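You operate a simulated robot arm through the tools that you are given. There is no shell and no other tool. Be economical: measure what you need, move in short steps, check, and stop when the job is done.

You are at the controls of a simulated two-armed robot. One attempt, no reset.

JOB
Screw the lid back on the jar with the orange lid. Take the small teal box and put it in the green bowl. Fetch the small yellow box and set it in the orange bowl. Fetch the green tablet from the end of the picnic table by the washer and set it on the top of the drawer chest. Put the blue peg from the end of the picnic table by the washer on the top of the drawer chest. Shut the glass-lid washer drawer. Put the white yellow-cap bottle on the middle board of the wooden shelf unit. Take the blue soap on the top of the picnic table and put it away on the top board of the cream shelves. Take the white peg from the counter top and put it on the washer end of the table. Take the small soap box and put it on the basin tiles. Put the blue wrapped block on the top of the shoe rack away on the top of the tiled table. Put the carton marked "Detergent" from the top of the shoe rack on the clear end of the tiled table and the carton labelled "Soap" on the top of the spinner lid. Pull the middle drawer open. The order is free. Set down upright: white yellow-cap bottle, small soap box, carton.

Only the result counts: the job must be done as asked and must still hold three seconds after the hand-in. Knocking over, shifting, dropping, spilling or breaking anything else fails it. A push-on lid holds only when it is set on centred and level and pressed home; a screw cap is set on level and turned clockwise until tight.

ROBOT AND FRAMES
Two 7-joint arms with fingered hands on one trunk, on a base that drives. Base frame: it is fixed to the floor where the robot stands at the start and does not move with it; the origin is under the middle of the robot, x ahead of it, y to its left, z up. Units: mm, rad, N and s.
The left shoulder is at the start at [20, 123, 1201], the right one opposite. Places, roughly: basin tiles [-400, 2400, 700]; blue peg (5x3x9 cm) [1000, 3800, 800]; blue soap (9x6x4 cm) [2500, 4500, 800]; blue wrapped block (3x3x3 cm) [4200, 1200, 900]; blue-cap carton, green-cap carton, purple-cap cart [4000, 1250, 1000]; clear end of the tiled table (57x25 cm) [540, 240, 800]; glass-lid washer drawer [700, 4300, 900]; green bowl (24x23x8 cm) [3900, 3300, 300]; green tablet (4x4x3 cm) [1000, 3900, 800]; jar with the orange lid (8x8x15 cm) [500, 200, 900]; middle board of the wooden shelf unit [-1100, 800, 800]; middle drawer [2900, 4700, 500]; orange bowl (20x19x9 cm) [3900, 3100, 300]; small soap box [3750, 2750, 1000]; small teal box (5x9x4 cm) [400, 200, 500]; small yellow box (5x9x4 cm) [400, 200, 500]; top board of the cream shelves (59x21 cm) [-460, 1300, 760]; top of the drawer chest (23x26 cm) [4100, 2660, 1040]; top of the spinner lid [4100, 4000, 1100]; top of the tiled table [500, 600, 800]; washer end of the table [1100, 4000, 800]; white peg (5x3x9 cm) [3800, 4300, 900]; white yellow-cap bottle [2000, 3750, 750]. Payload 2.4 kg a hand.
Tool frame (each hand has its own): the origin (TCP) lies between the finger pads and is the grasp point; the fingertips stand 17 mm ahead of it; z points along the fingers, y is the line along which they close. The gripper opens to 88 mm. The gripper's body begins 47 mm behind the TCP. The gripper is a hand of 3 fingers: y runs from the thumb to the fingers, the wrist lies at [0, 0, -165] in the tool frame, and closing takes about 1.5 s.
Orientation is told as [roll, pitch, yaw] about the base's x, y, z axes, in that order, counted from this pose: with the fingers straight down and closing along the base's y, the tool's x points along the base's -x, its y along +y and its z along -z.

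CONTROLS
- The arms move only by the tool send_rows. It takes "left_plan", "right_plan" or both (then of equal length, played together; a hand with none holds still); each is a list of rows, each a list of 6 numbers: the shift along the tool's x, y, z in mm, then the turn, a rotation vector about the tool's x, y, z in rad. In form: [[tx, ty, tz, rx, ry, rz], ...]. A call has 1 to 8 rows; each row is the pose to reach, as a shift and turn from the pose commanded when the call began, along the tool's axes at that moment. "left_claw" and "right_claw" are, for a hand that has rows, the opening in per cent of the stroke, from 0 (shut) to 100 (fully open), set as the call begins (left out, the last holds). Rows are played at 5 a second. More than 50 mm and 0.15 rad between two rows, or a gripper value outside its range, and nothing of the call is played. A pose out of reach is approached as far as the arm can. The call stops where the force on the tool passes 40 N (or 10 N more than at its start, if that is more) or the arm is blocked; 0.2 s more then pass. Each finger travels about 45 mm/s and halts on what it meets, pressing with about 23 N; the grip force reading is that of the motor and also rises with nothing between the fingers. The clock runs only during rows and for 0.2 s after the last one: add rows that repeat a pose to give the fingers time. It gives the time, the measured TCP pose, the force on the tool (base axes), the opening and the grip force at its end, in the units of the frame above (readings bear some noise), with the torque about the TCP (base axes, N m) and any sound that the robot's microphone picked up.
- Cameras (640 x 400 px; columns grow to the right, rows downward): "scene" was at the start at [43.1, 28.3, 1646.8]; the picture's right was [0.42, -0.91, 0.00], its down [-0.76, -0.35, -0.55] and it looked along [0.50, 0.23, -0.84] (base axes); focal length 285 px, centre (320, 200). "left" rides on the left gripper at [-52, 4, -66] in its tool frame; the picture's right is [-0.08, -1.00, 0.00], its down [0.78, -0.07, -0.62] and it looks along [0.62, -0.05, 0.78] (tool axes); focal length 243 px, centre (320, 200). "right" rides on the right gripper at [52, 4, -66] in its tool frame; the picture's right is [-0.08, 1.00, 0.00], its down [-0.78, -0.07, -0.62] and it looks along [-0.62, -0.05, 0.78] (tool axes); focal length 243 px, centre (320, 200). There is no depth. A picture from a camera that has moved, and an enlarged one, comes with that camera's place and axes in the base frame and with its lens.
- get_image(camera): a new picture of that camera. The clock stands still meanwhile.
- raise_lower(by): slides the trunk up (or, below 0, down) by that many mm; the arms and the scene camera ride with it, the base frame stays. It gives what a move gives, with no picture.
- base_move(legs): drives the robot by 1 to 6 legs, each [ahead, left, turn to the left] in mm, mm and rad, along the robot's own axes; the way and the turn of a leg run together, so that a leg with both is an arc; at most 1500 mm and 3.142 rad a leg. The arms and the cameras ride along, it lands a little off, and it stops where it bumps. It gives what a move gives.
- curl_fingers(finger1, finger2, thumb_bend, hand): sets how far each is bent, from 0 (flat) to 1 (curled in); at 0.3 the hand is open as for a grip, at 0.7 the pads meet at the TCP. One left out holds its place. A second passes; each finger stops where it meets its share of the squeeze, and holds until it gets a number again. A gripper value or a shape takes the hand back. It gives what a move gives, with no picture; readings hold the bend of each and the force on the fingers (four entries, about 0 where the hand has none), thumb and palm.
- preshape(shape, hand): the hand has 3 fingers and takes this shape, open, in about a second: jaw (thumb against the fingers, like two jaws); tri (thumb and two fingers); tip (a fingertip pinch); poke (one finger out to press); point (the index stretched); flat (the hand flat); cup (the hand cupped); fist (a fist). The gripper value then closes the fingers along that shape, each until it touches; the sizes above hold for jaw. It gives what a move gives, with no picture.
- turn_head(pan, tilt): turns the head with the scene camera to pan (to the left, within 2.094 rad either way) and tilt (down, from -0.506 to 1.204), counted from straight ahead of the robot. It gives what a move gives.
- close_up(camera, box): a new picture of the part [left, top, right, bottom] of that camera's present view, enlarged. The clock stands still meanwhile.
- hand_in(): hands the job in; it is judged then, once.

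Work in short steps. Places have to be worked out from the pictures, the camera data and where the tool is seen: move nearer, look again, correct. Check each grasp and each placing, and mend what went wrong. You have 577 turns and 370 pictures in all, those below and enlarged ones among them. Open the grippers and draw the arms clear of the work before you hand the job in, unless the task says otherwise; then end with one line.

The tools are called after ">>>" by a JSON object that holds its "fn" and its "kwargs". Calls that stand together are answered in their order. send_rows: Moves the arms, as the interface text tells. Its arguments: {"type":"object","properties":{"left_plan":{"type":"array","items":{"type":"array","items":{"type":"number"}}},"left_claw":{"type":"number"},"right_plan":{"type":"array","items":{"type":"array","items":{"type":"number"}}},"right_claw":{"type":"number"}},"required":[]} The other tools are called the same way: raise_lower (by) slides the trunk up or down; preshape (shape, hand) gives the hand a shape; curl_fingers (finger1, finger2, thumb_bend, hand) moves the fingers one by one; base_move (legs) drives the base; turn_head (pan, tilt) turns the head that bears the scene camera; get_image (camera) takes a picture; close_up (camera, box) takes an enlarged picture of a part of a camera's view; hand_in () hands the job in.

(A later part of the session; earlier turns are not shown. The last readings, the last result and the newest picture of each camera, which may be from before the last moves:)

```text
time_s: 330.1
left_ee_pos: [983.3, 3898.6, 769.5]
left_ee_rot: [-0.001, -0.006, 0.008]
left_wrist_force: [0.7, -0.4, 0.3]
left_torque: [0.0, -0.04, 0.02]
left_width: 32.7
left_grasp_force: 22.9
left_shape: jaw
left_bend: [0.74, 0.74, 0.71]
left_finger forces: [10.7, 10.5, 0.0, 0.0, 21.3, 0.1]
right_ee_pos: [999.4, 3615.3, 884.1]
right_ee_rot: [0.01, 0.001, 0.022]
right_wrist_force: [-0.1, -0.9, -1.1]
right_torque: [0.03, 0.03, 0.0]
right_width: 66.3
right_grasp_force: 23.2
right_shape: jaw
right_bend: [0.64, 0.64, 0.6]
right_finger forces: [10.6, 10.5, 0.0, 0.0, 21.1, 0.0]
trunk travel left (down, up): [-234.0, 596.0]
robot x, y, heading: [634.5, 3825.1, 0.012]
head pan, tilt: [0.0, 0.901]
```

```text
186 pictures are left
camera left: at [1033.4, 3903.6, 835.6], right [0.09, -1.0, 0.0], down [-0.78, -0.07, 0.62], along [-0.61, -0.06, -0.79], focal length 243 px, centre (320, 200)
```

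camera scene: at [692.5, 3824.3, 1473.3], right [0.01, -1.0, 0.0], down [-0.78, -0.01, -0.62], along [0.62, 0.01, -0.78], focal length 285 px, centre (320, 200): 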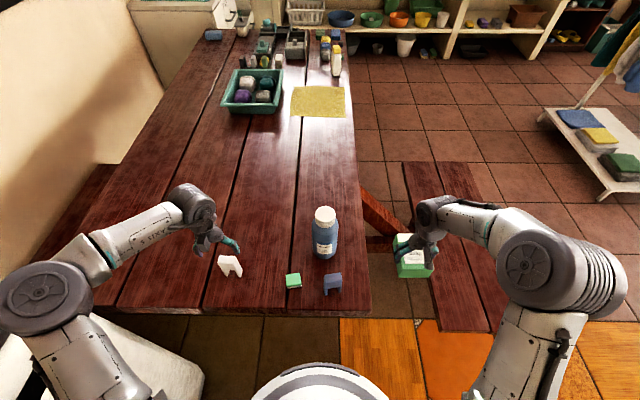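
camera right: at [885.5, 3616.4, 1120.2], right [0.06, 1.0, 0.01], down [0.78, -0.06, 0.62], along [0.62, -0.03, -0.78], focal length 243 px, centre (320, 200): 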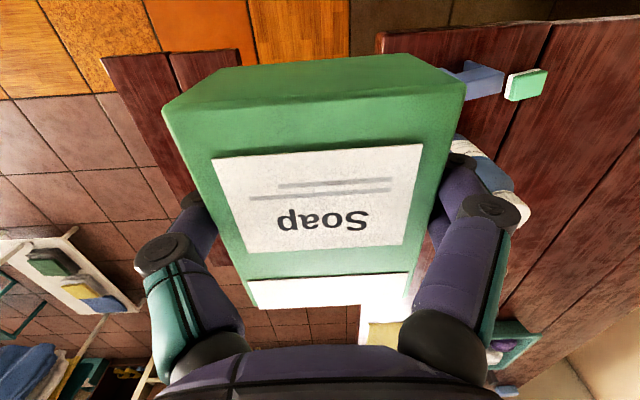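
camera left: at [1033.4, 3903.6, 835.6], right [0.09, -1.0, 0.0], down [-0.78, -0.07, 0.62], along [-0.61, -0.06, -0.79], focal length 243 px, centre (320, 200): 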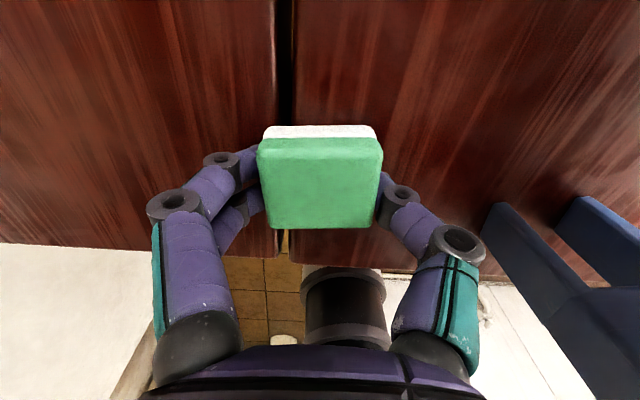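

Tablet held. Lift, raise the trunk, and head for the basin with the soap box.

>>> {"fn": "send_rows", "kwargs": {"left_plan": [[0, 0, -40, 0, 0, 0], [0, 0, -85, 0, 0, 0], [0, 0, -130, 0, 0, 0]]}}

>>> {"fn": "raise_lower", "kwargs": {"by": 170}}

>>> {"fn": "base_move", "kwargs": {"legs": [[-150, 0, 0], [0, 0, -1.571], [1250, 0, 0], [0, 0, -1.571]]}}

>>> {"fn": "turn_head", "kwargs": {"pan": 0, "tilt": 0.6}}

>>> {"fn": "get_image", "kwargs": {"camera": "scene"}}

```text
time_s: 330.9
left_ee_pos: [982.7, 3896.2, 898.0]
left_ee_rot: [0.0, -0.004, 0.008]
left_wrist_force: [-0.4, 0.1, 0.1]
left_torque: [0.0, 0.01, -0.03]
left_width: 32.4
left_grasp_force: 23.5
left_shape: jaw
left_bend: [0.74, 0.74, 0.71]
left_finger forces: [10.7, 10.4, 0.0, 0.1, 21.3, 0.1]
right_ee_pos: [998.7, 3614.5, 885.1]
right_ee_rot: [0.01, 0.0, 0.023]
right_wrist_force: [0.3, 0.2, -1.8]
right_torque: [0.01, 0.02, -0.02]
right_width: 66.2
right_grasp_force: 23.4
right_shape: jaw
right_bend: [0.64, 0.64, 0.6]
right_finger forces: [10.6, 10.5, 0.1, 0.1, 21.1, 0.0]
trunk travel left (down, up): [-234.0, 596.0]
robot x, y, heading: [640.7, 3823.6, 0.012]
head pan, tilt: [0.0, 0.901]
```

```text
time_s: 332.8
left_ee_pos: [982.8, 3896.9, 1067.1]
left_ee_rot: [0.0, -0.006, 0.009]
left_wrist_force: [0.0, 0.0, -1.0]
left_torque: [0.0, -0.02, 0.0]
left_width: 32.8
left_grasp_force: 22.6
left_shape: jaw
left_bend: [0.74, 0.74, 0.71]
left_finger forces: [10.9, 10.5, 0.0, 0.1, 21.3, 0.0]
right_ee_pos: [999.1, 3615.6, 1054.2]
right_ee_rot: [0.011, 0.001, 0.024]
right_wrist_force: [0.2, -0.1, -1.3]
right_torque: [0.0, 0.02, 0.03]
right_width: 66.3
right_grasp_force: 22.8
right_shape: jaw
right_bend: [0.64, 0.64, 0.6]
right_finger forces: [10.6, 10.4, 0.1, 0.0, 21.1, 0.0]
trunk travel left (down, up): [-404.0, 426.0]
robot x, y, heading: [635.9, 3825.1, 0.012]
head pan, tilt: [0.0, 0.901]
```

```text
time_s: 347.8
left_ee_pos: [155.4, 2498.0, 1067.8]
left_ee_rot: [0.001, -0.006, -3.136]
left_wrist_force: [-0.4, 0.5, 0.6]
left_torque: [-0.01, 0.05, -0.01]
left_width: 32.8
left_grasp_force: 23.0
left_shape: jaw
left_bend: [0.74, 0.74, 0.71]
left_finger forces: [10.8, 10.5, 0.0, 0.0, 21.3, 0.0]
right_ee_pos: [139.4, 2780.0, 1055.1]
right_ee_rot: [0.01, 0.0, -3.122]
right_wrist_force: [-0.6, 0.2, -0.4]
right_torque: [-0.01, -0.06, 0.01]
right_width: 66.1
right_grasp_force: 22.5
right_shape: jaw
right_bend: [0.64, 0.64, 0.6]
right_finger forces: [10.3, 10.5, 0.1, 0.0, 20.9, 0.0]
trunk travel left (down, up): [-404.0, 426.0]
robot x, y, heading: [502.1, 2570.5, -3.131]
head pan, tilt: [0.0, 0.901]
```

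```text
time_s: 348.6
left_ee_pos: [154.9, 2498.0, 1068.0]
left_ee_rot: [0.002, -0.004, -3.137]
left_wrist_force: [-0.2, -0.2, -0.9]
left_torque: [-0.01, 0.03, -0.01]
left_width: 32.8
left_grasp_force: 23.4
left_shape: jaw
left_bend: [0.74, 0.74, 0.71]
left_finger forces: [10.7, 10.5, 0.0, 0.0, 21.1, 0.0]
right_ee_pos: [139.6, 2780.1, 1054.6]
right_ee_rot: [0.01, 0.001, -3.122]
right_wrist_force: [0.5, -0.1, -1.4]
right_torque: [0.02, -0.02, 0.01]
right_width: 66.3
right_grasp_force: 23.0
right_shape: jaw
right_bend: [0.64, 0.64, 0.6]
right_finger forces: [10.4, 10.5, 0.1, 0.0, 20.9, 0.0]
trunk travel left (down, up): [-404.0, 426.0]
robot x, y, heading: [500.5, 2567.0, -3.133]
head pan, tilt: [0.0, 0.6]
```

```text
185 pictures are left
camera scene: at [430.7, 2566.4, 1668.0], right [-0.01, 1.0, 0.0], down [0.57, 0.0, -0.82], along [-0.82, -0.01, -0.57], focal length 285 px, centre (320, 200)
```

scene: 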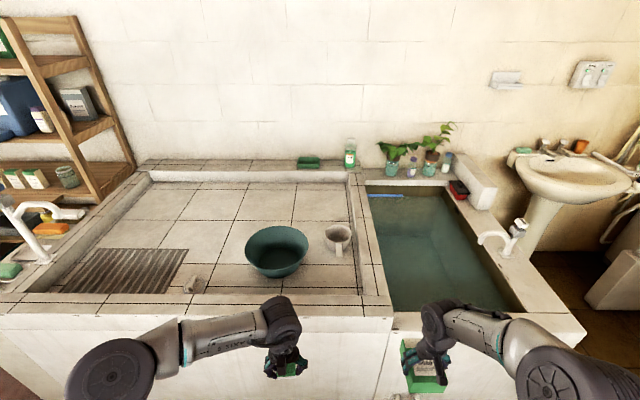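

The basin's tile floor is recessed; I'll first stand the soap box upright on the front rim, regrasp it from the top, then set it on the tiles left of the teal bowl. Move into position.

>>> {"fn": "base_move", "kwargs": {"legs": [[0, 560, -0.008], [270, 0, 0]]}}

>>> {"fn": "turn_head", "kwargs": {"pan": -0.2, "tilt": 0.8}}

>>> {"fn": "get_image", "kwargs": {"camera": "scene"}}

>>> {"fn": "get_image", "kwargs": {"camera": "right"}}

```text
time_s: 353.3
left_ee_pos: [-114.3, 1925.5, 1066.9]
left_ee_rot: [0.0, -0.005, -3.138]
left_wrist_force: [0.0, 0.5, -0.5]
left_torque: [0.02, 0.03, -0.02]
left_width: 32.6
left_grasp_force: 22.9
left_shape: jaw
left_bend: [0.74, 0.74, 0.71]
left_finger forces: [10.7, 10.5, 0.1, 0.0, 21.3, 0.0]
right_ee_pos: [-130.2, 2205.5, 1054.2]
right_ee_rot: [0.011, 0.0, -3.125]
right_wrist_force: [0.1, 0.2, -0.6]
right_torque: [0.0, 0.01, 0.0]
right_width: 66.3
right_grasp_force: 23.1
right_shape: jaw
right_bend: [0.64, 0.64, 0.6]
right_finger forces: [10.4, 10.5, 0.0, 0.0, 20.8, 0.0]
trunk travel left (down, up): [-404.0, 426.0]
robot x, y, heading: [231.5, 1993.2, -3.132]
head pan, tilt: [0.0, 0.6]
```

```text
time_s: 354.1
left_ee_pos: [-114.6, 1923.8, 1066.5]
left_ee_rot: [0.0, -0.007, -3.138]
left_wrist_force: [0.2, -0.9, -0.6]
left_torque: [0.0, 0.02, 0.01]
left_width: 32.9
left_grasp_force: 22.9
left_shape: jaw
left_bend: [0.74, 0.74, 0.71]
left_finger forces: [10.7, 10.5, 0.0, 0.0, 21.2, 0.0]
right_ee_pos: [-129.4, 2205.6, 1054.9]
right_ee_rot: [0.012, 0.002, -3.125]
right_wrist_force: [-0.3, 0.0, -1.6]
right_torque: [0.0, -0.01, 0.0]
right_width: 66.1
right_grasp_force: 23.2
right_shape: jaw
right_bend: [0.64, 0.64, 0.6]
right_finger forces: [10.4, 10.4, 0.1, 0.0, 20.9, 0.0]
trunk travel left (down, up): [-404.0, 426.0]
robot x, y, heading: [232.7, 1993.7, -3.135]
head pan, tilt: [-0.201, 0.799]
```

```text
184 pictures are left
camera scene: at [170.4, 2008.0, 1651.3], right [0.19, 0.98, 0.0], down [0.7, -0.14, -0.7], along [-0.68, 0.13, -0.72], focal length 285 px, centre (320, 200)
```

scene: 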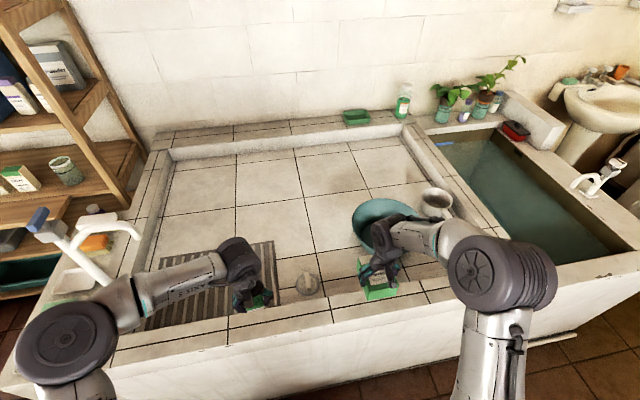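

```text
183 pictures are left
camera right: at [-77.7, 2202.7, 1120.2], right [-0.07, -1.0, 0.01], down [-0.78, 0.06, 0.62], along [-0.62, 0.03, -0.78], focal length 243 px, centre (320, 200)
```

right: 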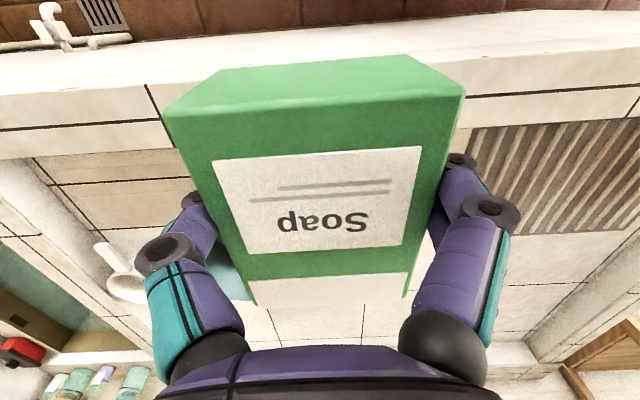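

I'll find the rim height by lowering the (lying) box gently onto it.

>>> {"fn": "send_rows", "kwargs": {"right_plan": [[10, 30, 45, 0, 0, 0], [20, 50, 90, 0, 0, 0], [20, 50, 130, 0, 0, 0], [20, 50, 150, 0, 0, 0], [20, 50, 158, 0, 0, 0], [20, 50, 166, 0, 0, 0], [20, 50, 174, 0, 0, 0], [20, 50, 182, 0, 0, 0]]}}

>>> {"fn": "get_image", "kwargs": {"camera": "right"}}

>>> {"fn": "get_image", "kwargs": {"camera": "scene"}}

```text
refused: row 1 steps farther than a row can; nothing moved
```

```text
182 pictures are left
camera right: at [-77.7, 2202.7, 1120.2], right [-0.07, -1.0, 0.01], down [-0.78, 0.06, 0.62], along [-0.62, 0.03, -0.78], focal length 243 px, centre (320, 200)
```

right: 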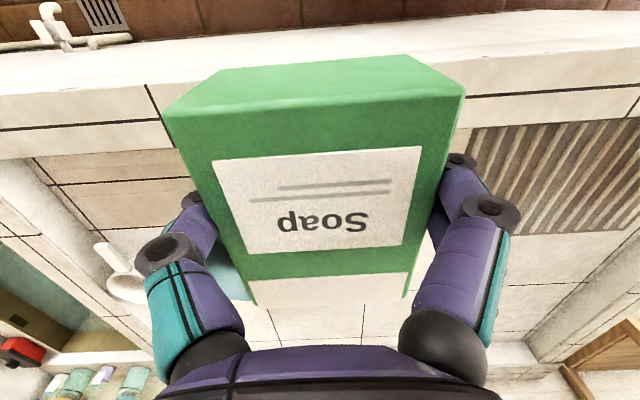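

```text
181 pictures are left
camera scene: at [170.4, 2008.0, 1651.3], right [0.19, 0.98, 0.0], down [0.7, -0.14, -0.7], along [-0.68, 0.13, -0.72], focal length 285 px, centre (320, 200)
```

scene: 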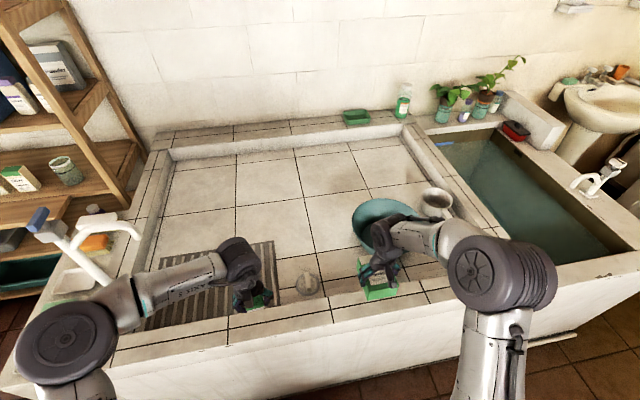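

>>> {"fn": "send_rows", "kwargs": {"right_plan": [[5, 10, 40, 0, 0, 0], [10, 20, 80, 0, 0, 0], [15, 30, 120, 0, 0, 0], [15, 30, 140, 0, 0, 0], [15, 30, 148, 0, 0, 0], [15, 30, 156, 0, 0, 0], [15, 30, 164, 0, 0, 0], [15, 30, 172, 0, 0, 0]]}}

>>> {"fn": "send_rows", "kwargs": {"right_plan": [[0, 0, 6, 0, 0, 0], [0, 0, 12, 0, 0, 0], [0, 0, 18, 0, 0, 0], [0, 0, 24, 0, 0, 0], [0, 0, 30, 0, 0, 0], [0, 0, 36, 0, 0, 0], [0, 0, 42, 0, 0, 0], [0, 0, 48, 0, 0, 0]]}}

```text
time_s: 355.9
left_ee_pos: [-114.8, 1925.5, 1066.7]
left_ee_rot: [0.001, -0.005, -3.138]
left_wrist_force: [0.0, -0.9, -0.2]
left_torque: [-0.02, -0.01, -0.01]
left_width: 32.6
left_grasp_force: 22.8
left_shape: jaw
left_bend: [0.74, 0.74, 0.71]
left_finger forces: [10.7, 10.6, 0.0, 0.0, 21.3, 0.1]
right_ee_pos: [-113.3, 2175.1, 882.6]
right_ee_rot: [0.012, -0.002, -3.123]
right_wrist_force: [0.1, 0.3, -0.9]
right_torque: [-0.02, 0.01, 0.02]
right_width: 66.0
right_grasp_force: 22.8
right_shape: jaw
right_bend: [0.64, 0.64, 0.6]
right_finger forces: [10.4, 10.4, 0.1, 0.0, 20.9, 0.1]
trunk travel left (down, up): [-404.0, 426.0]
robot x, y, heading: [232.3, 1996.6, -3.14]
head pan, tilt: [-0.201, 0.799]
```

```text
time_s: 357.7
left_ee_pos: [-112.1, 1923.7, 1069.1]
left_ee_rot: [-0.001, -0.01, -3.139]
left_wrist_force: [-0.6, 0.1, -0.4]
left_torque: [-0.03, -0.01, -0.03]
left_width: 32.5
left_grasp_force: 23.0
left_shape: jaw
left_bend: [0.74, 0.74, 0.71]
left_finger forces: [10.7, 10.5, 0.0, 0.1, 21.3, 0.0]
right_ee_pos: [-110.4, 2174.3, 835.7]
right_ee_rot: [0.008, -0.001, -3.126]
right_wrist_force: [13.6, -0.6, 15.4]
right_torque: [0.11, 0.03, -0.01]
right_width: 65.8
right_grasp_force: 22.5
right_shape: jaw
right_bend: [0.64, 0.66, 0.6]
right_finger forces: [11.5, 10.8, 0.0, 0.1, 22.7, 0.0]
trunk travel left (down, up): [-404.0, 426.0]
robot x, y, heading: [229.6, 1993.5, -3.135]
head pan, tilt: [-0.201, 0.799]
```

Contact: rim top z≈812. Raise, then tilt the hand so the box is upright.

>>> {"fn": "send_rows", "kwargs": {"right_plan": [[0, 0, -40, 0, 0, 0], [0, 0, -85, 0, 0, 0], [0, 0, -120, 0, -0.14, 0], [0, 0, -130, 0, -0.28, 0], [0, 0, -130, 0, -0.42, 0], [0, 0, -130, 0, -0.56, 0], [0, 0, -130, 0, -0.7, 0], [0, 0, -130, 0, -0.84, 0]]}}

>>> {"fn": "send_rows", "kwargs": {"right_plan": [[0, 0, 0, 0, -0.14, 0], [0, 0, 0, 0, -0.28, 0], [0, 0, 0, 0, -0.42, 0], [0, 0, 0, 0, -0.56, 0], [0, 0, 0, 0, -0.66, 0], [0, 0, 0, 0, -0.66, 0]]}}

>>> {"fn": "get_image", "kwargs": {"camera": "scene"}}

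```text
time_s: 359.5
left_ee_pos: [-114.5, 1926.0, 1067.4]
left_ee_rot: [0.0, -0.006, -3.138]
left_wrist_force: [-0.1, 0.8, 0.0]
left_torque: [-0.01, 0.02, 0.04]
left_width: 32.8
left_grasp_force: 22.8
left_shape: jaw
left_bend: [0.74, 0.74, 0.71]
left_finger forces: [10.7, 10.5, 0.0, 0.0, 21.4, 0.0]
right_ee_pos: [-112.7, 2175.3, 964.7]
right_ee_rot: [0.013, -0.839, -3.136]
right_wrist_force: [0.2, 0.5, 0.2]
right_torque: [0.01, -0.02, 0.02]
right_width: 65.9
right_grasp_force: 22.9
right_shape: jaw
right_bend: [0.64, 0.66, 0.6]
right_finger forces: [11.6, 11.1, 0.0, 0.0, 22.8, 0.0]
trunk travel left (down, up): [-404.0, 426.0]
robot x, y, heading: [233.3, 1994.0, -3.136]
head pan, tilt: [-0.201, 0.799]
```

```text
time_s: 360.9
left_ee_pos: [-114.5, 1924.3, 1067.8]
left_ee_rot: [0.001, -0.007, -3.138]
left_wrist_force: [-0.3, 0.9, 0.1]
left_torque: [-0.01, 0.02, 0.0]
left_width: 32.5
left_grasp_force: 23.1
left_shape: jaw
left_bend: [0.74, 0.74, 0.71]
left_finger forces: [10.7, 10.5, 0.0, 0.0, 21.4, 0.1]
right_ee_pos: [-113.5, 2175.2, 964.5]
right_ee_rot: [0.146, -1.5, 3.012]
right_wrist_force: [-0.1, -0.3, -1.3]
right_torque: [-0.02, -0.01, -0.04]
right_width: 66.0
right_grasp_force: 23.5
right_shape: jaw
right_bend: [0.64, 0.66, 0.6]
right_finger forces: [11.5, 11.1, 0.1, 0.1, 22.6, 0.0]
trunk travel left (down, up): [-404.0, 426.0]
robot x, y, heading: [232.6, 1994.3, -3.134]
head pan, tilt: [-0.201, 0.799]
```

```text
180 pictures are left
camera scene: at [170.4, 2007.9, 1651.2], right [0.19, 0.98, 0.0], down [0.7, -0.14, -0.7], along [-0.68, 0.13, -0.72], focal length 285 px, centre (320, 200)
```

scene: 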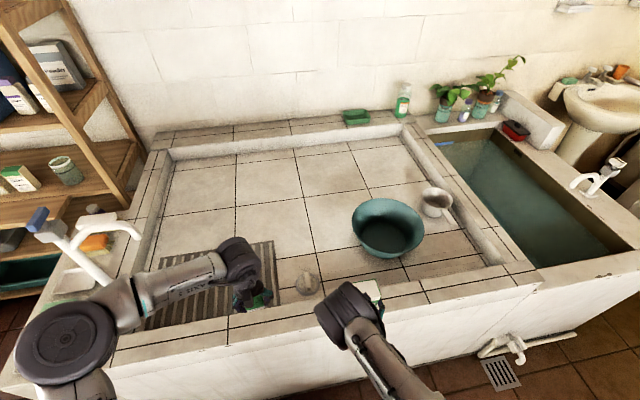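

Box upright. Move forward 57 mm over the rim and descend to contact.

>>> {"fn": "send_rows", "kwargs": {"right_plan": [[0, 0, 30, 0, 0, 0], [0, 0, 57, 0, 0, 0], [40, 0, 57, 0, 0, 0], [80, 0, 57, 0, 0, 0], [88, 0, 57, 0, 0, 0]]}}

>>> {"fn": "send_rows", "kwargs": {"right_plan": [[4, 0, 0, 0, 0, 0], [8, 0, 0, 0, 0, 0], [12, 0, 0, 0, 0, 0], [16, 0, 0, 0, 0, 0], [20, 0, 0, 0, 0, 0], [24, 0, 0, 0, 0, 0], [28, 0, 0, 0, 0, 0]]}}

>>> {"fn": "close_up", "kwargs": {"camera": "scene", "box": [290, 240, 430, 350]}}

```text
time_s: 362.1
left_ee_pos: [-114.6, 1924.8, 1067.5]
left_ee_rot: [0.001, -0.004, -3.14]
left_wrist_force: [0.4, -0.4, -0.7]
left_torque: [-0.01, -0.02, -0.03]
left_width: 32.7
left_grasp_force: 22.8
left_shape: jaw
left_bend: [0.74, 0.74, 0.71]
left_finger forces: [10.7, 10.4, 0.1, 0.0, 21.2, 0.0]
right_ee_pos: [-164.1, 2174.5, 873.5]
right_ee_rot: [0.137, -1.5, 3.021]
right_wrist_force: [-0.3, -0.4, -0.5]
right_torque: [0.01, -0.05, 0.0]
right_width: 65.9
right_grasp_force: 23.3
right_shape: jaw
right_bend: [0.64, 0.66, 0.6]
right_finger forces: [11.5, 10.8, 0.0, 0.0, 22.4, 0.1]
trunk travel left (down, up): [-404.0, 426.0]
robot x, y, heading: [230.3, 1989.9, -3.132]
head pan, tilt: [-0.201, 0.799]
```

```text
time_s: 363.7
left_ee_pos: [-113.4, 1924.7, 1067.3]
left_ee_rot: [0.0, -0.007, -3.138]
left_wrist_force: [0.5, 0.6, 0.1]
left_torque: [0.0, 0.01, -0.04]
left_width: 32.6
left_grasp_force: 22.8
left_shape: jaw
left_bend: [0.74, 0.74, 0.71]
left_finger forces: [10.7, 10.5, 0.0, 0.0, 21.3, 0.0]
right_ee_pos: [-163.6, 2173.4, 846.1]
right_ee_rot: [0.136, -1.507, 3.024]
right_wrist_force: [-7.3, -1.8, 15.1]
right_torque: [0.27, 0.14, 0.16]
right_width: 65.9
right_grasp_force: 22.8
right_shape: jaw
right_bend: [0.64, 0.65, 0.6]
right_finger forces: [11.3, 11.4, 0.1, 0.1, 21.9, 0.1]
trunk travel left (down, up): [-404.0, 426.0]
robot x, y, heading: [232.3, 1994.8, -3.132]
head pan, tilt: [-0.201, 0.799]
```

```text
3.64 times, centred on (360, 295) of scene
camera zoom: at [170.7, 2007.1, 1651.5], right [0.19, 0.98, 0.0], down [0.7, -0.14, -0.7], along [-0.68, 0.13, -0.72], focal length 1037 px, centre (174, -146)
```

zoom: 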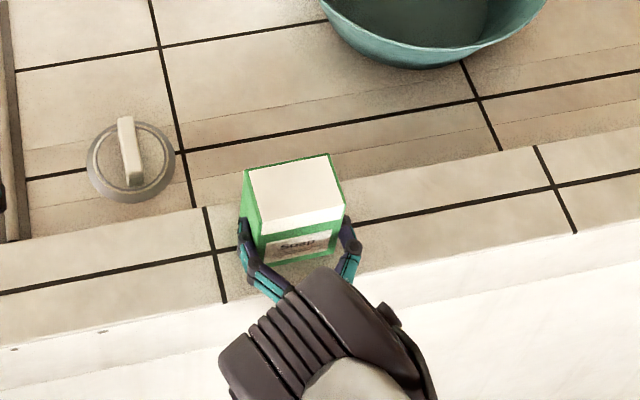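

The box stands upright on the rim. Release and withdraw straight back.

>>> {"fn": "send_rows", "kwargs": {"right_plan": [[-1, 0, 0, 0, 0, 0], [-1, 0, 0, 0, 0, 0], [-1, 0, 0, 0, 0, 0], [-1, 0, 0, 0, 0, 0]], "right_claw": 100}}

>>> {"fn": "send_rows", "kwargs": {"right_plan": [[0, 0, -20, 0, 0, 0], [0, 0, -45, 0, 0, 0], [0, 0, -85, 0, 0, 0], [-40, 0, -110, 0, 0, 0], [-85, 0, -110, 0, 0, 0], [-130, 0, -110, 0, 0, 0]]}}

>>> {"fn": "close_up", "kwargs": {"camera": "scene", "box": [290, 240, 430, 350]}}

```text
time_s: 364.7
left_ee_pos: [-114.2, 1923.8, 1066.5]
left_ee_rot: [0.0, -0.006, -3.138]
left_wrist_force: [0.7, -0.1, -0.5]
left_torque: [0.0, 0.01, -0.01]
left_width: 32.9
left_grasp_force: 22.8
left_shape: jaw
left_bend: [0.74, 0.74, 0.71]
left_finger forces: [10.7, 10.4, 0.0, 0.1, 21.4, 0.0]
right_ee_pos: [-162.2, 2173.8, 845.9]
right_ee_rot: [0.145, -1.499, 3.014]
right_wrist_force: [0.5, -0.6, -0.1]
right_torque: [0.01, -0.02, 0.02]
right_width: 87.8
right_grasp_force: 0.0
right_shape: jaw
right_bend: [0.3, 0.3, 0.3]
right_finger forces: [0.0, 0.1, 0.0, 0.1, 0.0, 0.0]
trunk travel left (down, up): [-404.0, 426.0]
robot x, y, heading: [231.0, 1994.0, -3.136]
head pan, tilt: [-0.201, 0.799]
```

```text
time_s: 366.1
left_ee_pos: [-114.4, 1924.0, 1066.9]
left_ee_rot: [0.001, -0.005, -3.138]
left_wrist_force: [0.4, 0.5, -1.2]
left_torque: [0.02, 0.02, -0.03]
left_width: 32.8
left_grasp_force: 22.9
left_shape: jaw
left_bend: [0.74, 0.74, 0.71]
left_finger forces: [10.6, 10.5, 0.1, 0.0, 21.2, 0.0]
right_ee_pos: [-85.2, 2193.5, 936.0]
right_ee_rot: [0.126, -1.499, 3.025]
right_wrist_force: [0.4, 0.0, 0.6]
right_torque: [-0.02, 0.02, -0.01]
right_width: 87.9
right_grasp_force: 0.2
right_shape: jaw
right_bend: [0.3, 0.3, 0.3]
right_finger forces: [0.1, 0.0, 0.0, 0.1, 0.0, 0.0]
right hand out of reach, approached as far as the arm can: row 4, 5, 6
trunk travel left (down, up): [-404.0, 426.0]
robot x, y, heading: [231.3, 1991.0, -3.133]
head pan, tilt: [-0.201, 0.799]
```

```text
3.64 times, centred on (360, 295) of scene
camera zoom: at [170.6, 2007.7, 1651.2], right [0.19, 0.98, 0.0], down [0.7, -0.14, -0.7], along [-0.68, 0.13, -0.72], focal length 1037 px, centre (174, -146)
```

zoom: 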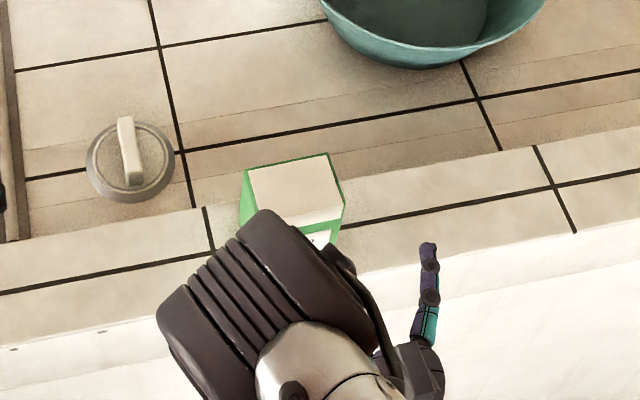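

The box stands. Untilt the right hand to vertical while rising.

>>> {"fn": "send_rows", "kwargs": {"right_plan": [[0, 0, 0, 0, 0.14, 0], [0, 0, 0, 0, 0.28, 0], [0, 0, 0, 0, 0.42, 0], [-20, 0, 0, 0, 0.56, 0], [-40, 0, 0, 0, 0.7, 0], [-60, 0, 0, 0, 0.84, 0], [-60, 0, 0, 0, 0.98, 0], [-60, 0, 0, 0, 1.12, 0]]}}

>>> {"fn": "send_rows", "kwargs": {"right_plan": [[0, 0, 0, 0, 0.14, 0], [0, 0, 0, 0, 0.28, 0], [0, 0, 0, 0, 0.38, 0], [0, 0, 0, 0, 0.38, 0]]}}

>>> {"fn": "get_image", "kwargs": {"camera": "right"}}

```text
time_s: 367.9
left_ee_pos: [-114.8, 1924.6, 1066.9]
left_ee_rot: [-0.001, -0.005, -3.138]
left_wrist_force: [0.2, -0.3, -0.6]
left_torque: [0.02, 0.01, -0.02]
left_width: 32.6
left_grasp_force: 22.7
left_shape: jaw
left_bend: [0.74, 0.74, 0.71]
left_finger forces: [10.7, 10.5, 0.1, 0.1, 21.3, 0.0]
right_ee_pos: [-89.0, 2195.4, 996.7]
right_ee_rot: [0.014, -0.38, -3.129]
right_wrist_force: [0.2, -0.3, -1.1]
right_torque: [-0.03, -0.02, 0.02]
right_width: 87.9
right_grasp_force: 0.1
right_shape: jaw
right_bend: [0.3, 0.3, 0.3]
right_finger forces: [0.1, 0.0, 0.1, 0.0, 0.0, 0.0]
trunk travel left (down, up): [-404.0, 426.0]
robot x, y, heading: [228.9, 1992.6, -3.135]
head pan, tilt: [-0.201, 0.799]
```

```text
time_s: 368.9
left_ee_pos: [-114.0, 1923.8, 1067.3]
left_ee_rot: [0.0, -0.006, -3.136]
left_wrist_force: [1.0, 0.1, 0.0]
left_torque: [0.03, -0.01, -0.01]
left_width: 32.5
left_grasp_force: 22.9
left_shape: jaw
left_bend: [0.74, 0.74, 0.71]
left_finger forces: [10.8, 10.6, 0.0, 0.1, 21.3, 0.1]
right_ee_pos: [-89.3, 2194.3, 996.3]
right_ee_rot: [0.01, 0.0, -3.124]
right_wrist_force: [0.8, 0.1, -0.3]
right_torque: [-0.01, -0.02, 0.0]
right_width: 88.0
right_grasp_force: 0.2
right_shape: jaw
right_bend: [0.3, 0.3, 0.3]
right_finger forces: [0.0, 0.0, 0.0, 0.1, 0.1, 0.1]
trunk travel left (down, up): [-404.0, 426.0]
robot x, y, heading: [228.5, 1995.2, -3.136]
head pan, tilt: [-0.201, 0.799]
```

```text
177 pictures are left
camera right: at [-37.6, 2190.3, 1062.5], right [-0.07, -1.0, 0.01], down [-0.78, 0.06, 0.62], along [-0.62, 0.03, -0.78], focal length 243 px, centre (320, 200)
```

right: 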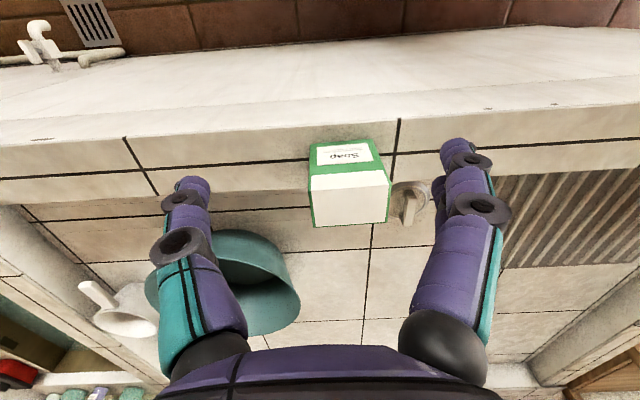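

Move above the box: (−171,2170), and descend to grip from the top.

>>> {"fn": "send_rows", "kwargs": {"right_plan": [[-40, 12, 0, 0, 0, 0], [-82, 24, 0, 0, 0, 0], [-82, 24, 40, 0, 0, 0], [-82, 24, 60, 0, 0, 0], [-82, 24, 60, 0, 0, 0]]}}

>>> {"fn": "get_image", "kwargs": {"camera": "right"}}

```text
time_s: 370.1
left_ee_pos: [-114.9, 1925.7, 1068.4]
left_ee_rot: [0.001, -0.006, -3.137]
left_wrist_force: [0.6, 0.6, 0.0]
left_torque: [0.0, -0.01, 0.03]
left_width: 32.5
left_grasp_force: 22.6
left_shape: jaw
left_bend: [0.74, 0.74, 0.71]
left_finger forces: [10.7, 10.5, 0.0, 0.0, 21.3, 0.1]
right_ee_pos: [-172.8, 2169.3, 938.1]
right_ee_rot: [0.011, 0.0, -3.123]
right_wrist_force: [-0.6, -0.3, -0.5]
right_torque: [0.04, 0.0, -0.01]
right_width: 87.8
right_grasp_force: 0.0
right_shape: jaw
right_bend: [0.3, 0.3, 0.3]
right_finger forces: [0.1, 0.0, 0.1, 0.1, 0.0, 0.1]
trunk travel left (down, up): [-404.0, 426.0]
robot x, y, heading: [231.8, 1993.1, -3.136]
head pan, tilt: [-0.201, 0.799]
```

```text
176 pictures are left
camera right: at [-120.7, 2165.3, 1004.1], right [-0.07, -1.0, 0.01], down [-0.78, 0.06, 0.62], along [-0.62, 0.03, -0.78], focal length 243 px, centre (320, 200)
```

right: 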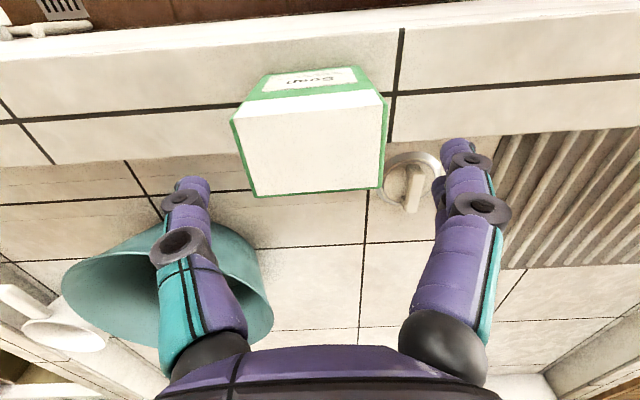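

Centred. Descend to 866 and close fully before lifting.

>>> {"fn": "send_rows", "kwargs": {"right_plan": [[-1, -2, 30, 0, 0, 0.04], [-1, -2, 55, 0, 0, 0.04], [-1, -2, 73, 0, 0, 0.04], [-1, -2, 73, 0, 0, 0.04]]}}

>>> {"fn": "send_rows", "kwargs": {"right_plan": [[0, 0, 0, 0, 0, 0], [0, 0, 0, 0, 0, 0], [0, 0, 0, 0, 0, 0], [0, 0, 0, 0, 0, 0], [0, 0, 0, 0, 0, 0], [0, 0, 0, 0, 0, 0]], "right_claw": 50}}

>>> {"fn": "get_image", "kwargs": {"camera": "right"}}

```text
time_s: 370.9
left_ee_pos: [-112.4, 1924.5, 1067.9]
left_ee_rot: [-0.001, -0.01, -3.14]
left_wrist_force: [-0.2, -0.3, -1.0]
left_torque: [-0.02, -0.02, 0.03]
left_width: 32.6
left_grasp_force: 22.8
left_shape: jaw
left_bend: [0.74, 0.74, 0.71]
left_finger forces: [10.7, 10.5, 0.0, 0.0, 21.3, 0.0]
right_ee_pos: [-175.8, 2169.5, 872.7]
right_ee_rot: [0.01, -0.015, 3.117]
right_wrist_force: [8.2, 1.3, 34.1]
right_torque: [0.33, 0.21, 0.01]
right_width: 86.8
right_grasp_force: 0.0
right_shape: jaw
right_bend: [0.3, 0.3, 0.3]
right_finger forces: [7.4, 8.1, 0.0, 0.0, 22.4, 0.0]
trunk travel left (down, up): [-404.0, 426.0]
robot x, y, heading: [229.8, 1995.1, -3.136]
head pan, tilt: [-0.201, 0.799]
stopped in row 4 (right hand): the force on the tool passed its limit at 56 N (the readings are from after the stop); the commanded pose is now the measured one
```

```text
time_s: 372.3
left_ee_pos: [-112.2, 1924.1, 1068.5]
left_ee_rot: [0.0, -0.007, -3.138]
left_wrist_force: [0.6, 0.1, -0.3]
left_torque: [0.01, 0.02, -0.01]
left_width: 32.5
left_grasp_force: 22.8
left_shape: jaw
left_bend: [0.74, 0.74, 0.71]
left_finger forces: [10.7, 10.5, 0.0, 0.1, 21.4, 0.0]
right_ee_pos: [-175.3, 2167.4, 872.9]
right_ee_rot: [0.009, -0.016, 3.117]
right_wrist_force: [1.9, 1.1, 43.6]
right_torque: [0.07, 0.09, 0.05]
right_width: 60.8
right_grasp_force: 23.5
right_shape: jaw
right_bend: [0.7, 0.7, 0.66]
right_finger forces: [19.6, 20.2, 0.0, 0.1, 41.8, 0.0]
trunk travel left (down, up): [-404.0, 426.0]
robot x, y, heading: [230.1, 1995.7, -3.135]
head pan, tilt: [-0.201, 0.799]
```

```text
175 pictures are left
camera right: at [-122.8, 2162.8, 938.0], right [-0.11, -0.99, 0.01], down [-0.77, 0.09, 0.63], along [-0.63, 0.06, -0.77], focal length 243 px, centre (320, 200)
```

right: 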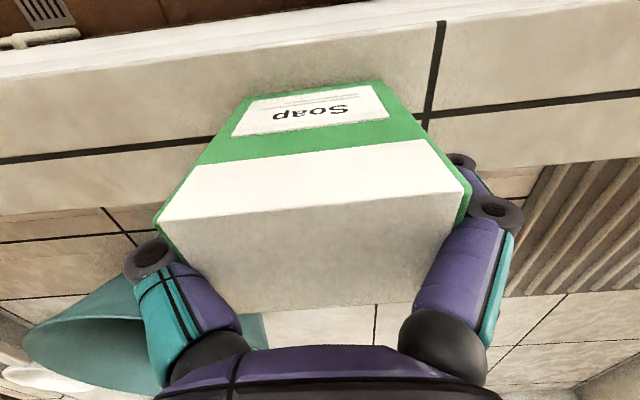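

The palm is pressing the box top. Ease the hand up 6 mm while gripping, then lift a little and check.

>>> {"fn": "send_rows", "kwargs": {"right_plan": [[0, 0, -6, 0, 0, 0], [0, 0, -6, 0, 0, 0]]}}

>>> {"fn": "get_image", "kwargs": {"camera": "right"}}

```text
time_s: 372.9
left_ee_pos: [-113.9, 1924.7, 1067.6]
left_ee_rot: [0.0, -0.003, -3.138]
left_wrist_force: [-0.2, 0.9, -0.1]
left_torque: [0.0, 0.05, -0.01]
left_width: 32.8
left_grasp_force: 23.1
left_shape: jaw
left_bend: [0.74, 0.74, 0.71]
left_finger forces: [10.7, 10.5, 0.0, 0.0, 21.3, 0.0]
right_ee_pos: [-175.7, 2169.6, 876.2]
right_ee_rot: [0.011, -0.007, 3.116]
right_wrist_force: [0.4, -0.6, 0.3]
right_torque: [-0.02, 0.01, 0.0]
right_width: 60.9
right_grasp_force: 23.3
right_shape: jaw
right_bend: [0.7, 0.7, 0.65]
right_finger forces: [15.3, 15.2, 0.0, 0.0, 31.2, 0.1]
trunk travel left (down, up): [-404.0, 426.0]
robot x, y, heading: [231.9, 1994.2, -3.136]
head pan, tilt: [-0.201, 0.799]
```

```text
174 pictures are left
camera right: at [-123.5, 2163.9, 941.5], right [-0.11, -0.99, 0.01], down [-0.77, 0.09, 0.63], along [-0.62, 0.06, -0.78], focal length 243 px, centre (320, 200)
```

right: 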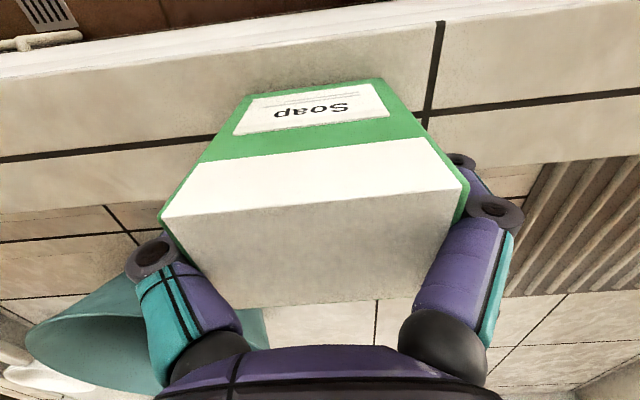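

Grip good. Lift 80 mm.

>>> {"fn": "send_rows", "kwargs": {"right_plan": [[0, 0, -15, 0, 0, 0], [0, 0, -50, 0, 0, 0], [0, 0, -80, 0, 0, 0], [0, 0, -80, 0, 0, 0]]}}

>>> {"fn": "get_image", "kwargs": {"camera": "scene"}}

```text
time_s: 373.9
left_ee_pos: [-114.8, 1924.8, 1067.9]
left_ee_rot: [0.0, -0.005, -3.136]
left_wrist_force: [0.9, -0.2, -1.3]
left_torque: [-0.02, 0.03, 0.02]
left_width: 32.7
left_grasp_force: 22.9
left_shape: jaw
left_bend: [0.74, 0.74, 0.71]
left_finger forces: [10.7, 10.5, 0.0, 0.0, 21.3, 0.0]
right_ee_pos: [-176.0, 2170.3, 956.7]
right_ee_rot: [0.011, -0.01, 3.117]
right_wrist_force: [0.0, -0.1, -1.4]
right_torque: [-0.01, 0.0, 0.0]
right_width: 61.1
right_grasp_force: 23.4
right_shape: jaw
right_bend: [0.7, 0.7, 0.65]
right_finger forces: [15.3, 15.1, 0.0, 0.0, 31.0, 0.0]
trunk travel left (down, up): [-404.0, 426.0]
robot x, y, heading: [229.7, 1991.1, -3.14]
head pan, tilt: [-0.201, 0.799]
```

```text
173 pictures are left
camera scene: at [170.1, 2008.1, 1651.2], right [0.19, 0.98, 0.0], down [0.7, -0.14, -0.7], along [-0.68, 0.13, -0.72], focal length 285 px, centre (320, 200)
```

scene: 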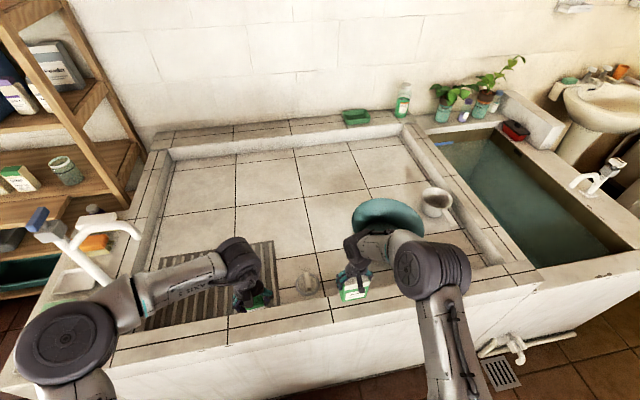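

Grip holds upright. Drive ~115 mm closer to reach the tile floor.

>>> {"fn": "base_move", "kwargs": {"legs": [[115, 0, 0]]}}

>>> {"fn": "raise_lower", "kwargs": {"by": -60}}

>>> {"fn": "get_image", "kwargs": {"camera": "right"}}

>>> {"fn": "get_image", "kwargs": {"camera": "scene"}}

```text
time_s: 375.1
left_ee_pos: [-227.1, 1924.2, 1066.4]
left_ee_rot: [0.001, -0.007, -3.14]
left_wrist_force: [-0.8, 0.4, -0.1]
left_torque: [-0.02, -0.01, -0.02]
left_width: 32.6
left_grasp_force: 22.4
left_shape: jaw
left_bend: [0.74, 0.74, 0.71]
left_finger forces: [10.8, 10.5, 0.1, 0.0, 21.3, 0.0]
right_ee_pos: [-286.7, 2169.3, 958.0]
right_ee_rot: [0.01, -0.008, 3.114]
right_wrist_force: [0.4, 0.1, -2.1]
right_torque: [0.0, 0.02, -0.02]
right_width: 60.8
right_grasp_force: 22.8
right_shape: jaw
right_bend: [0.7, 0.7, 0.65]
right_finger forces: [15.2, 15.2, 0.0, 0.0, 31.0, 0.0]
trunk travel left (down, up): [-404.0, 426.0]
robot x, y, heading: [120.9, 1992.2, -3.14]
head pan, tilt: [-0.201, 0.799]
```

```text
time_s: 376.1
left_ee_pos: [-225.7, 1925.6, 1007.8]
left_ee_rot: [0.001, -0.008, -3.141]
left_wrist_force: [-0.1, 0.2, 0.3]
left_torque: [-0.04, 0.0, 0.01]
left_width: 32.8
left_grasp_force: 22.7
left_shape: jaw
left_bend: [0.74, 0.74, 0.71]
left_finger forces: [10.7, 10.5, 0.0, 0.1, 21.3, 0.0]
right_ee_pos: [-286.1, 2167.8, 897.1]
right_ee_rot: [0.01, -0.011, 3.115]
right_wrist_force: [0.6, -0.3, 0.1]
right_torque: [-0.04, -0.01, 0.01]
right_width: 60.8
right_grasp_force: 23.0
right_shape: jaw
right_bend: [0.7, 0.7, 0.65]
right_finger forces: [15.2, 15.1, 0.0, 0.1, 30.9, 0.0]
trunk travel left (down, up): [-344.0, 486.0]
robot x, y, heading: [117.7, 1992.2, -3.138]
head pan, tilt: [-0.201, 0.799]
```

```text
172 pictures are left
camera right: at [-234.1, 2163.7, 962.7], right [-0.11, -0.99, 0.01], down [-0.77, 0.09, 0.63], along [-0.63, 0.06, -0.78], focal length 243 px, centre (320, 200)
```

right: 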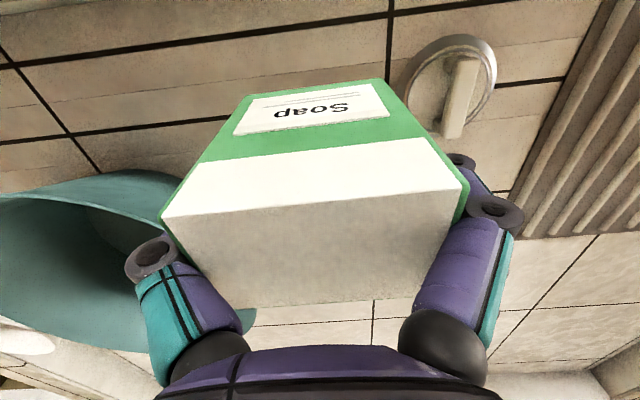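

```text
171 pictures are left
camera scene: at [59.3, 2007.6, 1591.3], right [0.19, 0.98, 0.0], down [0.7, -0.14, -0.7], along [-0.68, 0.14, -0.72], focal length 285 px, centre (320, 200)
```

scene: 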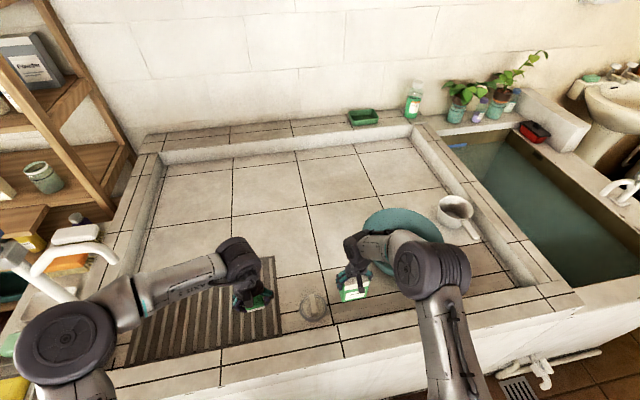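

Lower it onto the tile floor.

>>> {"fn": "send_rows", "kwargs": {"right_plan": [[-5, 0, 25, 0, 0, 0], [-12, 0, 50, 0, 0, 0], [-12, 0, 70, 0, 0, 0], [-12, 0, 75, 0, 0, 0], [-12, 0, 80, 0, 0, 0], [-12, 0, 85, 0, 0, 0], [-12, 0, 90, 0, 0, 0], [-12, 0, 95, 0, 0, 0]]}}

```text
time_s: 377.9
left_ee_pos: [-224.1, 1924.1, 1009.1]
left_ee_rot: [0.0, -0.008, -3.141]
left_wrist_force: [1.4, 1.0, -0.2]
left_torque: [-0.03, 0.0, 0.0]
left_width: 32.7
left_grasp_force: 23.8
left_shape: jaw
left_bend: [0.74, 0.74, 0.71]
left_finger forces: [10.6, 10.5, 0.0, 0.0, 21.3, 0.0]
right_ee_pos: [-298.2, 2167.3, 803.4]
right_ee_rot: [0.011, -0.013, 3.115]
right_wrist_force: [3.0, 1.4, 14.0]
right_torque: [0.08, 0.1, -0.07]
right_width: 60.8
right_grasp_force: 22.7
right_shape: jaw
right_bend: [0.7, 0.7, 0.65]
right_finger forces: [16.6, 16.5, 0.1, 0.1, 34.5, 0.1]
trunk travel left (down, up): [-344.0, 486.0]
robot x, y, heading: [122.4, 1992.7, -3.134]
head pan, tilt: [-0.201, 0.799]
```

Contact (14 N). Open and rise.

>>> {"fn": "send_rows", "kwargs": {"right_plan": [[0, 0, 0, 0, 0, 0], [0, 0, 0, 0, 0, 0], [0, 0, 0, 0, 0, 0], [0, 0, 0, 0, 0, 0], [0, 0, -40, 0, 0, 0], [0, 0, -85, 0, 0, 0], [0, 0, -130, 0, 0, 0], [0, 0, -170, 0, 0, 0]], "right_claw": 100}}

>>> {"fn": "get_image", "kwargs": {"camera": "right"}}

```text
time_s: 379.7
left_ee_pos: [-225.5, 1924.6, 1007.2]
left_ee_rot: [0.001, -0.007, -3.14]
left_wrist_force: [0.2, -0.5, -0.8]
left_torque: [-0.01, 0.03, -0.01]
left_width: 32.5
left_grasp_force: 22.9
left_shape: jaw
left_bend: [0.74, 0.74, 0.71]
left_finger forces: [10.7, 10.5, 0.0, 0.1, 21.3, 0.1]
right_ee_pos: [-297.4, 2169.1, 972.9]
right_ee_rot: [0.01, -0.008, 3.114]
right_wrist_force: [0.6, 0.4, 0.1]
right_torque: [0.01, -0.02, -0.01]
right_width: 88.0
right_grasp_force: 0.0
right_shape: jaw
right_bend: [0.3, 0.3, 0.3]
right_finger forces: [0.0, 0.0, 0.0, 0.1, 0.0, 0.0]
trunk travel left (down, up): [-344.0, 486.0]
robot x, y, heading: [121.3, 1991.9, -3.136]
head pan, tilt: [-0.201, 0.799]
```

```text
170 pictures are left
camera right: at [-244.6, 2163.6, 1038.3], right [-0.11, -0.99, 0.01], down [-0.77, 0.09, 0.63], along [-0.62, 0.06, -0.78], focal length 243 px, centre (320, 200)
```

right: 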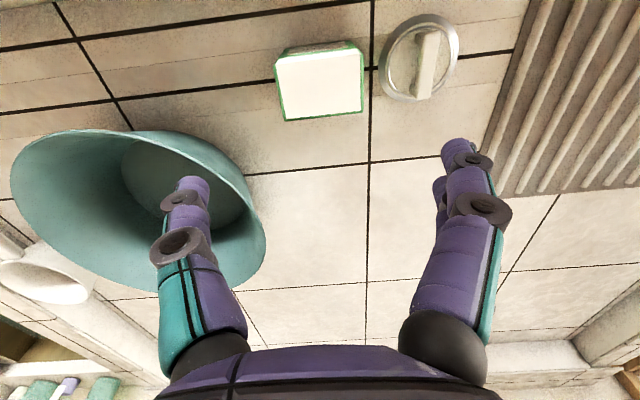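

Soap box stands upright on the basin tiles. Next: washer drawer. Back out, face +y, and drive north.

>>> {"fn": "base_move", "kwargs": {"legs": [[-380, 0, 0], [0, 0, -1.571], [1500, 0, 0], [200, 0, 0]]}}

>>> {"fn": "turn_head", "kwargs": {"pan": -0.2, "tilt": 0.7}}

>>> {"fn": "get_image", "kwargs": {"camera": "scene"}}

>>> {"fn": "get_image", "kwargs": {"camera": "right"}}

```text
time_s: 394.1
left_ee_pos: [399.6, 4048.9, 1007.9]
left_ee_rot: [0.0, -0.005, 1.584]
left_wrist_force: [-1.2, 0.2, -0.6]
left_torque: [0.0, 0.01, -0.01]
left_width: 32.8
left_grasp_force: 22.6
left_shape: jaw
left_bend: [0.74, 0.74, 0.71]
left_finger forces: [10.7, 10.5, 0.0, 0.0, 21.3, 0.0]
right_ee_pos: [643.2, 4124.9, 972.3]
right_ee_rot: [0.01, -0.01, 1.558]
right_wrist_force: [-0.5, 0.6, 0.2]
right_torque: [-0.01, 0.0, 0.0]
right_width: 87.8
right_grasp_force: 0.1
right_shape: jaw
right_bend: [0.3, 0.3, 0.3]
right_finger forces: [0.1, 0.1, 0.0, 0.0, 0.0, 0.0]
trunk travel left (down, up): [-344.0, 486.0]
robot x, y, heading: [469.9, 3704.1, 1.589]
head pan, tilt: [-0.201, 0.799]
```

```text
time_s: 394.8
left_ee_pos: [399.5, 4047.9, 1008.1]
left_ee_rot: [0.001, -0.003, 1.584]
left_wrist_force: [0.2, 1.0, -0.8]
left_torque: [0.0, -0.01, -0.01]
left_width: 32.7
left_grasp_force: 23.1
left_shape: jaw
left_bend: [0.74, 0.74, 0.71]
left_finger forces: [10.7, 10.6, 0.0, 0.0, 21.2, 0.1]
right_ee_pos: [644.1, 4124.0, 972.8]
right_ee_rot: [0.011, -0.009, 1.556]
right_wrist_force: [-0.7, -0.7, 0.1]
right_torque: [-0.02, 0.04, 0.01]
right_width: 87.8
right_grasp_force: 0.1
right_shape: jaw
right_bend: [0.3, 0.3, 0.3]
right_finger forces: [0.1, 0.0, 0.0, 0.0, 0.1, 0.1]
trunk travel left (down, up): [-344.0, 486.0]
robot x, y, heading: [474.2, 3703.7, 1.59]
head pan, tilt: [-0.201, 0.7]
```

```text
169 pictures are left
camera scene: at [487.7, 3767.1, 1599.4], right [0.98, -0.18, 0.0], down [-0.12, -0.63, -0.76], along [0.14, 0.75, -0.64], focal length 285 px, centre (320, 200)
```

scene: 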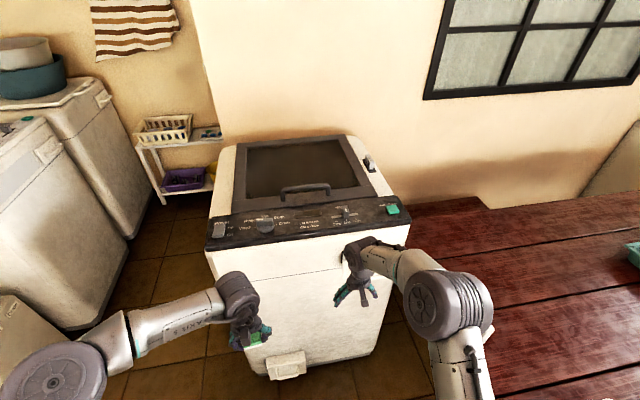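

```text
168 pictures are left
camera right: at [638.4, 4070.7, 1037.8], right [-1.0, 0.1, 0.01], down [0.08, 0.77, 0.63], along [0.05, 0.63, -0.78], focal length 243 px, centre (320, 200)
```

right: 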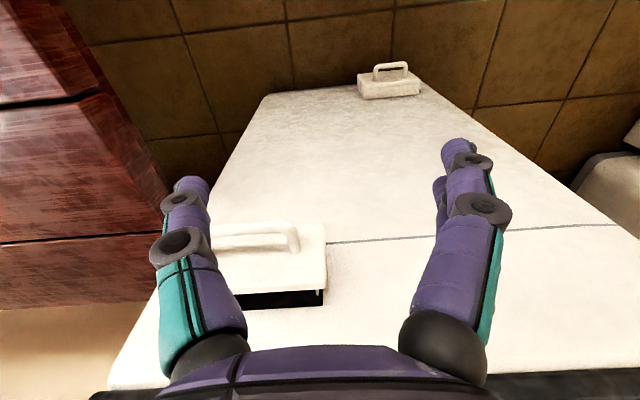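

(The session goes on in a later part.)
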